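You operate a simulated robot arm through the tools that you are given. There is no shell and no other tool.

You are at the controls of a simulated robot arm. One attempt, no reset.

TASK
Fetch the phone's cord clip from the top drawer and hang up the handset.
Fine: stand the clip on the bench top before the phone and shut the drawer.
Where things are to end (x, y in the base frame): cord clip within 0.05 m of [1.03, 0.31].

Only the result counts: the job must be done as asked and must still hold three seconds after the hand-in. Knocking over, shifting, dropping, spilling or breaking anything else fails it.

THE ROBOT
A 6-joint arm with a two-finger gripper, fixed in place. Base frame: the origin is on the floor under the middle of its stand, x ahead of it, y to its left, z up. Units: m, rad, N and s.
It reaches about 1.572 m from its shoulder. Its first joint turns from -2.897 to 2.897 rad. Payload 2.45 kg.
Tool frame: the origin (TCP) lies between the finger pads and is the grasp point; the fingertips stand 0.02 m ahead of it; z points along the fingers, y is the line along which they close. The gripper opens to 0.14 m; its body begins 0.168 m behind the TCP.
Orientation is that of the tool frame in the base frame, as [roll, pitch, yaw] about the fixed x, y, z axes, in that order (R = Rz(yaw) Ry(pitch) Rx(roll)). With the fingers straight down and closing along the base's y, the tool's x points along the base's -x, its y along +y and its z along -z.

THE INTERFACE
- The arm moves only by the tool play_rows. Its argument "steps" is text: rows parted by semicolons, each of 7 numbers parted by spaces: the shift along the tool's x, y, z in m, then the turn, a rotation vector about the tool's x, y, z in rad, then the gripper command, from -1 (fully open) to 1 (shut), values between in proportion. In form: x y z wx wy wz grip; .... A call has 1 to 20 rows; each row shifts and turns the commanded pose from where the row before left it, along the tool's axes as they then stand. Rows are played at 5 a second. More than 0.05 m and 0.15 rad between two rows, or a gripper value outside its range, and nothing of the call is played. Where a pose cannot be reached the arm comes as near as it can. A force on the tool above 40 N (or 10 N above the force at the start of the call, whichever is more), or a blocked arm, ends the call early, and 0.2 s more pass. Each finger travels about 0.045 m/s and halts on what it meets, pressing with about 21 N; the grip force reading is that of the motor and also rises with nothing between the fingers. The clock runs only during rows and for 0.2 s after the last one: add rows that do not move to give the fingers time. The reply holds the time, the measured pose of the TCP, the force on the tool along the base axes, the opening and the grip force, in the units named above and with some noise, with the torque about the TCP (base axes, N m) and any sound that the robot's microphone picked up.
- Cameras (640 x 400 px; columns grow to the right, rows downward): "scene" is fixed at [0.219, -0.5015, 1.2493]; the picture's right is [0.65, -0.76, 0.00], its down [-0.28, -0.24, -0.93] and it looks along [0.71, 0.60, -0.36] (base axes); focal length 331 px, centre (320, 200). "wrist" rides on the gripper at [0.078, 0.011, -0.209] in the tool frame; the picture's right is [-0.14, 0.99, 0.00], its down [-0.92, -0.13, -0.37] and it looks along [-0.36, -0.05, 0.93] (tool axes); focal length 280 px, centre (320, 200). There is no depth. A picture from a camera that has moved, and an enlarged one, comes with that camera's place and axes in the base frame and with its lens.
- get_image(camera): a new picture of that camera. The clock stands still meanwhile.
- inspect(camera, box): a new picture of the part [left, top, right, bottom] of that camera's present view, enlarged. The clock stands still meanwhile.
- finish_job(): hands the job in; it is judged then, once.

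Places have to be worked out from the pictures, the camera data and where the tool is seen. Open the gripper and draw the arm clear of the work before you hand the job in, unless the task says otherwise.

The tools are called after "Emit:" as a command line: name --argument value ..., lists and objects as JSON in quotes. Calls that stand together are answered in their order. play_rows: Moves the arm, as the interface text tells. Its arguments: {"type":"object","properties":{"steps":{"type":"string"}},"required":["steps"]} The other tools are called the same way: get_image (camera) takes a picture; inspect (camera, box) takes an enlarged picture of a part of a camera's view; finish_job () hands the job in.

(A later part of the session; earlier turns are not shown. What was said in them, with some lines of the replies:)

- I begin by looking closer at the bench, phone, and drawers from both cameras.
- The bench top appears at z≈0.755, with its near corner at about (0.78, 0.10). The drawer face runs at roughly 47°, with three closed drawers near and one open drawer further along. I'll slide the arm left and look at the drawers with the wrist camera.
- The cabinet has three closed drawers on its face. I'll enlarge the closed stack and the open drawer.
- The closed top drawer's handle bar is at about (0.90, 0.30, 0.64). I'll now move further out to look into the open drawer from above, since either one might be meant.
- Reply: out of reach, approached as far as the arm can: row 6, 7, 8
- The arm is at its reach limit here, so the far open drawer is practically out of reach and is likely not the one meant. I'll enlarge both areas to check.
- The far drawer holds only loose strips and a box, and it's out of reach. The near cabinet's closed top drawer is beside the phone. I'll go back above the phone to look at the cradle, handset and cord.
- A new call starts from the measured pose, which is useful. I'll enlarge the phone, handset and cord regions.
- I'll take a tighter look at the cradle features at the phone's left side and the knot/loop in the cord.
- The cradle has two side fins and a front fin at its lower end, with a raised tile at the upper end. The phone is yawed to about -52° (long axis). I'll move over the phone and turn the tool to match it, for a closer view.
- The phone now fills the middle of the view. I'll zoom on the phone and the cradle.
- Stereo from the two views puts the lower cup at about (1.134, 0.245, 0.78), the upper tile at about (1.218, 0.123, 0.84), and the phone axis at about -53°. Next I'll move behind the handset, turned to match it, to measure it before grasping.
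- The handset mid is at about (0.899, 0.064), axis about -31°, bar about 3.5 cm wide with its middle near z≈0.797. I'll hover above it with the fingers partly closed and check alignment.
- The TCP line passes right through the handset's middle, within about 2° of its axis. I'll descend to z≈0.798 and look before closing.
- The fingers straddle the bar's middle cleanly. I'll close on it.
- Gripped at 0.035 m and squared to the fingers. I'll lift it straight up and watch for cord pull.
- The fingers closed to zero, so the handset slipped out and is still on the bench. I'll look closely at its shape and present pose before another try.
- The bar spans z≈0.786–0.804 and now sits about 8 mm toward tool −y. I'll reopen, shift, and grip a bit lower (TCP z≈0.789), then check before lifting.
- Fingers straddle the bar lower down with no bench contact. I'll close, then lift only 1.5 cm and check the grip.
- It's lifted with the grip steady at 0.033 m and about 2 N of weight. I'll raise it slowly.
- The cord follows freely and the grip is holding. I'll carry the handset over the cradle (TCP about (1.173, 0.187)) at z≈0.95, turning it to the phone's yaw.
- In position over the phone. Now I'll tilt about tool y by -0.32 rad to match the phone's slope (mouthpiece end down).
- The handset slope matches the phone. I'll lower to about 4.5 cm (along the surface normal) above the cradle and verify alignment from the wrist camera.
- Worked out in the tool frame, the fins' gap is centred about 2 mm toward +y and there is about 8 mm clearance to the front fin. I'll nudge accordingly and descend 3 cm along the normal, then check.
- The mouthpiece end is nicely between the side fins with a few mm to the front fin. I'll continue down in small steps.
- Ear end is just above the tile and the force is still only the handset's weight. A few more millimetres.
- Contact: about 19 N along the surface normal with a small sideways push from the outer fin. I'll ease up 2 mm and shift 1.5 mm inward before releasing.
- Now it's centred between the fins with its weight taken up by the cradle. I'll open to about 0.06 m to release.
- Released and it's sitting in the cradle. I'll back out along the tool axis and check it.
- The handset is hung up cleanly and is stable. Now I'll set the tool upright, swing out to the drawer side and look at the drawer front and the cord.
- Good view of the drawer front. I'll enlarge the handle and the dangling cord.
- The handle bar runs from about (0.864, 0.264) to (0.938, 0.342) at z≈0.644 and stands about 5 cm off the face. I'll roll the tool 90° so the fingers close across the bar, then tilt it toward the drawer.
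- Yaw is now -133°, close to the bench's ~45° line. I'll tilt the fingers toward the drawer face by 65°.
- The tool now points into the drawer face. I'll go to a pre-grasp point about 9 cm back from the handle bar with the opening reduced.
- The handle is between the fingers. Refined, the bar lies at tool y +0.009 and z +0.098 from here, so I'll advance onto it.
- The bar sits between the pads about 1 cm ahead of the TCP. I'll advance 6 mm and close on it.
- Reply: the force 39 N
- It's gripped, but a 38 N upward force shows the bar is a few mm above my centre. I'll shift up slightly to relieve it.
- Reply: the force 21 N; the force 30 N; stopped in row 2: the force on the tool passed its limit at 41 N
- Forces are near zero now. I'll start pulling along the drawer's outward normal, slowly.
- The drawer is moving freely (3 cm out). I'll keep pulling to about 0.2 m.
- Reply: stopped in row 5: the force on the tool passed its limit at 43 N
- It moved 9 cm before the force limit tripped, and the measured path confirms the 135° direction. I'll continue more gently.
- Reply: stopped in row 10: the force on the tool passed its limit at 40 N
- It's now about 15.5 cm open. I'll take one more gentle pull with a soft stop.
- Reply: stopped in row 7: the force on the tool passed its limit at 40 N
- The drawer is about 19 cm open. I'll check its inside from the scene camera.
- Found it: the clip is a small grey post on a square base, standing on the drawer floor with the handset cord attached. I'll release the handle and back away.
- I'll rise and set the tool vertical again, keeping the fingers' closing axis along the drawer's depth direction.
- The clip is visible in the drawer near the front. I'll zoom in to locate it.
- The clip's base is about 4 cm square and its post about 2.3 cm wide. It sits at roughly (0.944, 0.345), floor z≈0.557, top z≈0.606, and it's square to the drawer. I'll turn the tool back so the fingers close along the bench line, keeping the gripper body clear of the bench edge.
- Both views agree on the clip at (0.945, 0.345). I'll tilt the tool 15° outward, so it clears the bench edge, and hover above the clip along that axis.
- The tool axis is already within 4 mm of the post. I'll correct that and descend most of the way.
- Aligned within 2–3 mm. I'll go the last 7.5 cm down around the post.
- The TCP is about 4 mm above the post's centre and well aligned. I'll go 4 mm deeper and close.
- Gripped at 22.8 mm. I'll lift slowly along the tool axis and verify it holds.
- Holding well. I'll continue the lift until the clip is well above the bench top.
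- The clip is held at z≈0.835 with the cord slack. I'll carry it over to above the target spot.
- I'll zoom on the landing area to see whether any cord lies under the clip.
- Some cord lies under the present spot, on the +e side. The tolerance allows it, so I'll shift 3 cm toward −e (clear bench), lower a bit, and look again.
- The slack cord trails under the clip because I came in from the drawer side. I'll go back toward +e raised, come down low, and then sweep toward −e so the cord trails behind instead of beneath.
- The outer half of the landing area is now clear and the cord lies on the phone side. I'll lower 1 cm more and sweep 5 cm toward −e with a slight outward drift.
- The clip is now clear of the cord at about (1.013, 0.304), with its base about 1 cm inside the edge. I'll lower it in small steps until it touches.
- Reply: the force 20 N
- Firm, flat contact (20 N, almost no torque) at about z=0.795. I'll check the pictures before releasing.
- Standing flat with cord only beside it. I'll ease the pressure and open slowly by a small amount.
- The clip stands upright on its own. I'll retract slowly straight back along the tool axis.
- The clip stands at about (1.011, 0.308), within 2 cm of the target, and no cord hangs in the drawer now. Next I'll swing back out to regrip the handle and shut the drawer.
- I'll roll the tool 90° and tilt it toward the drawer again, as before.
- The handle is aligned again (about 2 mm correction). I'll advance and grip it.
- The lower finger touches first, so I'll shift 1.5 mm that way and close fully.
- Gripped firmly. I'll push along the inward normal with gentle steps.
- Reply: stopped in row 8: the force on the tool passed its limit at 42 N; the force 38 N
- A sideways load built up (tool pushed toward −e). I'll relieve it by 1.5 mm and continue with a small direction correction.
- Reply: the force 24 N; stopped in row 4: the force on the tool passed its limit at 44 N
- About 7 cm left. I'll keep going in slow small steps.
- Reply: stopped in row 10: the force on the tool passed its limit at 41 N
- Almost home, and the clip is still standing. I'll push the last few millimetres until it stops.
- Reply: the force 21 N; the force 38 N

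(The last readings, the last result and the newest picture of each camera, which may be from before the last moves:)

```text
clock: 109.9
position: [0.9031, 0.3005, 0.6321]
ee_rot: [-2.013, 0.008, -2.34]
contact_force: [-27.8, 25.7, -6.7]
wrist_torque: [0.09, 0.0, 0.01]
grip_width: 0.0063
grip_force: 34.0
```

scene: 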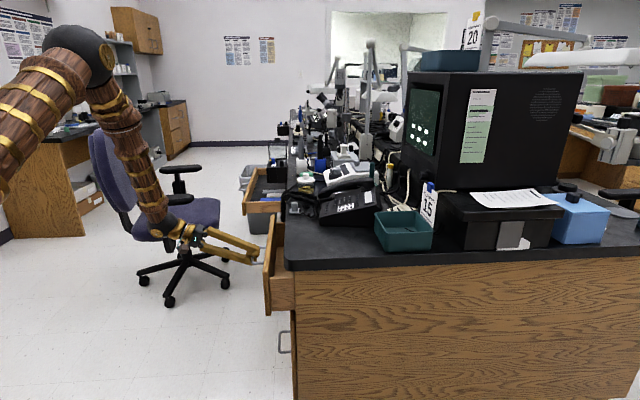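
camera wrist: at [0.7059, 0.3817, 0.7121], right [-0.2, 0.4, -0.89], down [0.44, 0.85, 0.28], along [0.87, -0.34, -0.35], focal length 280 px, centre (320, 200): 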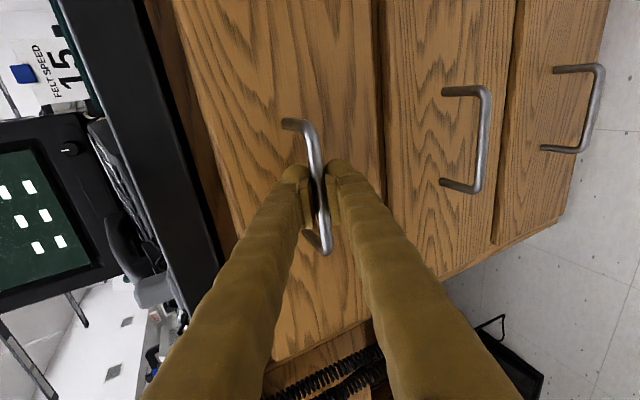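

The drawer is back at its closed stop (38 N straight back, same spot as before opening). I'll ease off 1 mm, release and back away.

Emit:
play_rows --steps "0 0.0003 -0.0007 0 0 0 1; 0 0 0 0 0 0 0.6; 0 0 0 0 0 0 0.3; 0 0 0 0 0 0 0.2; 0 0 0 0 0 0 0.2; 0 0 0 0 0 0 0.2; 0 0 -0.015 0 0 0 0.2; 0 0 -0.025 0 0 0 0.2; 0 0 -0.03 0 0 0 0.2; 0 0 -0.03 0 0 0 0.2; 0 0 0 0 0 0 0.2"

Emit:
get_image --camera "wrist"

Emit:
inspect --camera "scene" --box '[235, 165, 345, 325]'

```text
clock: 112.3
position: [0.8371, 0.3612, 0.6749]
ee_rot: [-2.012, 0.006, -2.339]
contact_force: [0.2, -0.1, -0.3]
wrist_torque: [0.02, 0.02, -0.03]
grip_width: 0.0558
grip_force: 0.1
```

```text
taken
camera wrist: at [0.6443, 0.4396, 0.7544], right [-0.2, 0.4, -0.89], down [0.44, 0.85, 0.28], along [0.87, -0.34, -0.35], focal length 280 px, centre (320, 200)
```

wrist: 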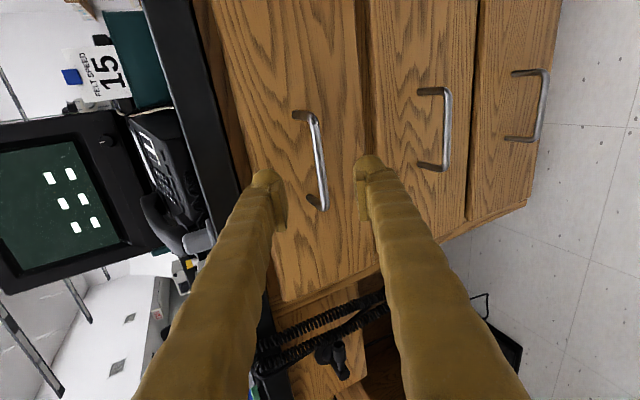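

```text
2.50 times, centred on (290, 245) of scene
camera zoom: at [0.219, -0.5015, 1.2493], right [0.65, -0.76, 0.0], down [-0.28, -0.24, -0.93], along [0.71, 0.6, -0.36], focal length 828 px, centre (395, 88)
```

zoom: 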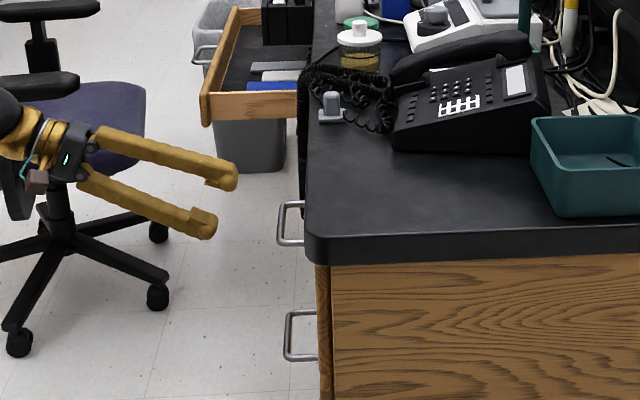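

The drawer is flush, with the handle exactly where it was at the start. I'll back further out, rise and level the tool to check the bench top.

Emit:
play_rows --steps "0 0 -0.04 0 0 0 0.2; 0 0 -0.04 0 0 0 0.2; 0 0 -0.04 0 0 0 0.2; 0 -0.0408 -0.019 0 0 0 -0.2; 0 -0.0408 -0.019 0 0 0 -0.4; 0 -0.0408 -0.019 0 0 0 -0.6; 0 -0.0408 -0.019 0 0 0 -0.8; 0 -0.0408 -0.019 0 0 0 -1; 0 -0.0408 -0.019 0 0 0 -1; 0 0 0 -0.142 0 0 -1; 0 0 0 -0.142 0 0 -1; 0 0 0 -0.142 0 0 -1; 0 0 0 -0.142 0 0 -1; 0 0 0 -0.142 0 0 -1; 0 0 0 -0.142 0 0 -1; 0 0 0 -0.142 0 0 -1; 0 0 0 -0.135 0 0 -1; 0 0 0 0 0 0 -1"

Emit:
get_image --camera "wrist"

Emit:
get_image --camera "scene"

```text
clock: 116.1
position: [0.7599, 0.4347, 0.997]
ee_rot: [3.138, 0.007, -2.34]
contact_force: [0.4, -0.3, -0.1]
wrist_torque: [0.02, 0.01, -0.01]
grip_width: 0.1401
grip_force: 0.1
```

```text
taken
camera wrist: at [0.6977, 0.3848, 1.2061], right [-0.62, 0.79, 0.0], down [0.73, 0.57, 0.38], along [0.29, 0.23, -0.93], focal length 280 px, centre (320, 200)
```

wrist: 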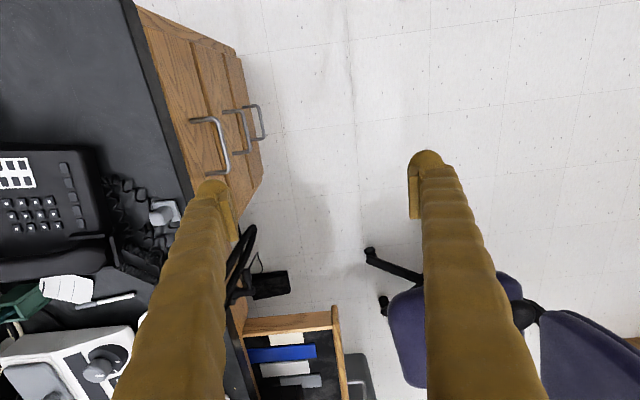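

```text
taken
```

scene: 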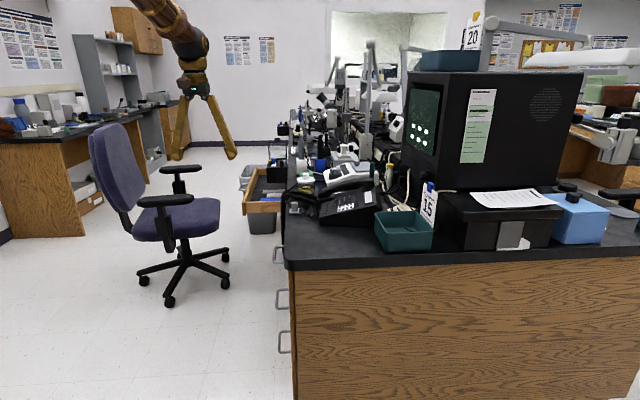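

I'll inspect the final state closely: clip, handset seat, and the drawer front.

Emit:
inspect --camera "wrist" --box '[0, 80, 270, 300]'

Emit:
inspect --camera "scene" --box '[275, 155, 395, 245]'

Emit:
inspect --camera "scene" --box '[230, 220, 330, 380]'

```text
1.82 times, centred on (135, 190) of wrist
camera zoom: at [0.6977, 0.3848, 1.2061], right [-0.62, 0.79, 0.0], down [0.73, 0.57, 0.38], along [0.29, 0.23, -0.93], focal length 510 px, centre (656, 218)
```

zoom: 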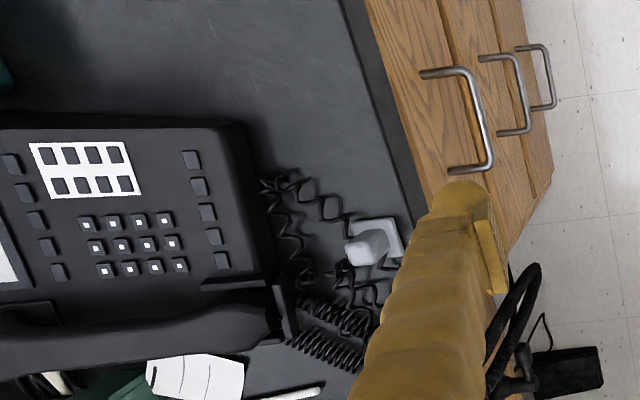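

```text
4.44 times, centred on (335, 200) of scene
camera zoom: at [0.219, -0.5015, 1.2493], right [0.65, -0.76, 0.0], down [-0.28, -0.24, -0.93], along [0.71, 0.6, -0.36], focal length 1471 px, centre (253, 200)
```

zoom: 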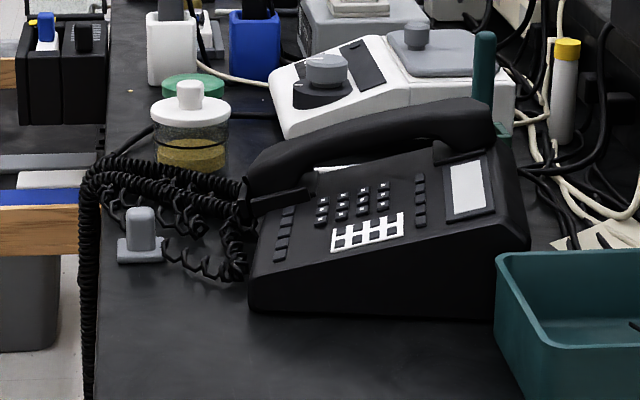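

```text
2.50 times, centred on (280, 300) of scene
camera zoom: at [0.219, -0.5015, 1.2493], right [0.65, -0.76, 0.0], down [-0.28, -0.24, -0.93], along [0.71, 0.6, -0.36], focal length 828 px, centre (420, -50)
```

zoom: 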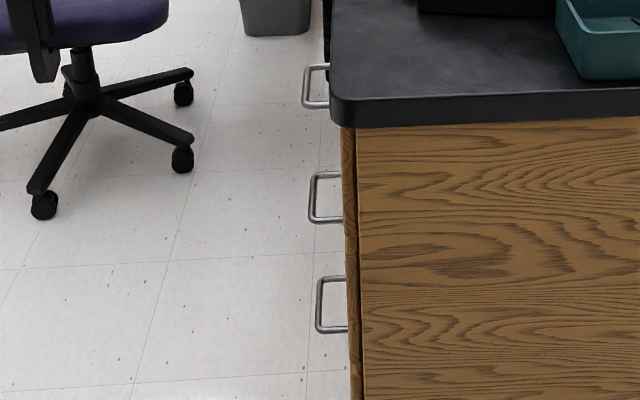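

Everything matches: the handset is seated in the cradle, the clip stands upright at about (1.015, 0.303), and the drawer is flush with the handle where it began. The gripper is open and clear, so I'll idle briefly to confirm nothing moves.

Emit:
play_rows --steps "0 0 -0.03 0 0 0 -1; 0 0 -0.03 0 0 0 -1; 0 0 0 0 0 0 -1; 0 0 0 0 0 0 -1; 0 0 0 0 0 0 -1; 0 0 0 0 0 0 -1; 0 0 0 0 0 0 -1; 0 0 0 0 0 0 -1"

Emit:
inspect --camera "scene" --box '[260, 150, 410, 280]'

```text
clock: 117.9
position: [0.7585, 0.4344, 1.0574]
ee_rot: [3.14, 0.008, -2.343]
contact_force: [-0.7, 0.2, 0.1]
wrist_torque: [0.03, -0.02, -0.02]
grip_width: 0.1399
grip_force: 0.1
```

```text
3.08 times, centred on (335, 215) of scene
camera zoom: at [0.219, -0.5015, 1.2493], right [0.65, -0.76, 0.0], down [-0.28, -0.24, -0.93], along [0.71, 0.6, -0.36], focal length 1018 px, centre (274, 154)
```

zoom: 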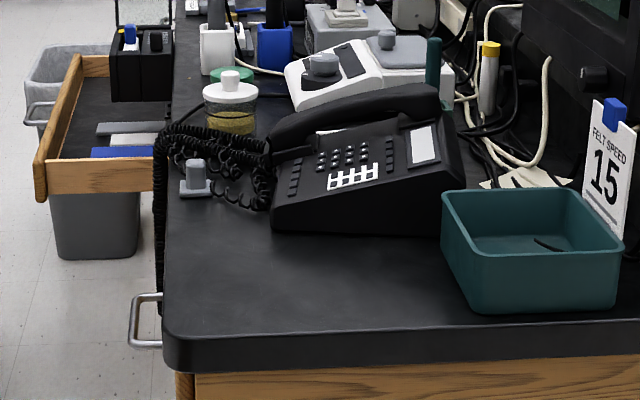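

The scene is stable: the handset is hung up, the clip is standing before the phone, the drawer is shut, and the arm is clear with the gripper open. I'm handing the job in.

Emit:
finish_job

```text
The job is handed in.
```

I hung up the handset, stood the cord clip on the bench in front of the phone, and shut the top drawer. I've handed the job in but haven't seen the judgement.

- **Handset:** it sits in the phone's cradle. On the first try it slipped out of the fingers after little or no lift and shifted about 8 mm on the bench. I gripped it lower and it held.
- **Cord clip:** it stands upright at about (1.015, 0.303), roughly 2 cm from the target of [1.03, 0.31]. I set it slightly to one side because slack cord lay on the exact spot.
- **Drawer:** the closed drawer under the phone held the clip, so that is the one I opened and shut. Its handle is back where it started.
- **Other open drawer:** I left the one further along the bench as it was, since it was out of the arm's reach and I took it not to be the one you meant.

In the last pictures nothing else had been knocked over or moved. The gripper is open and the arm is clear of the bench.
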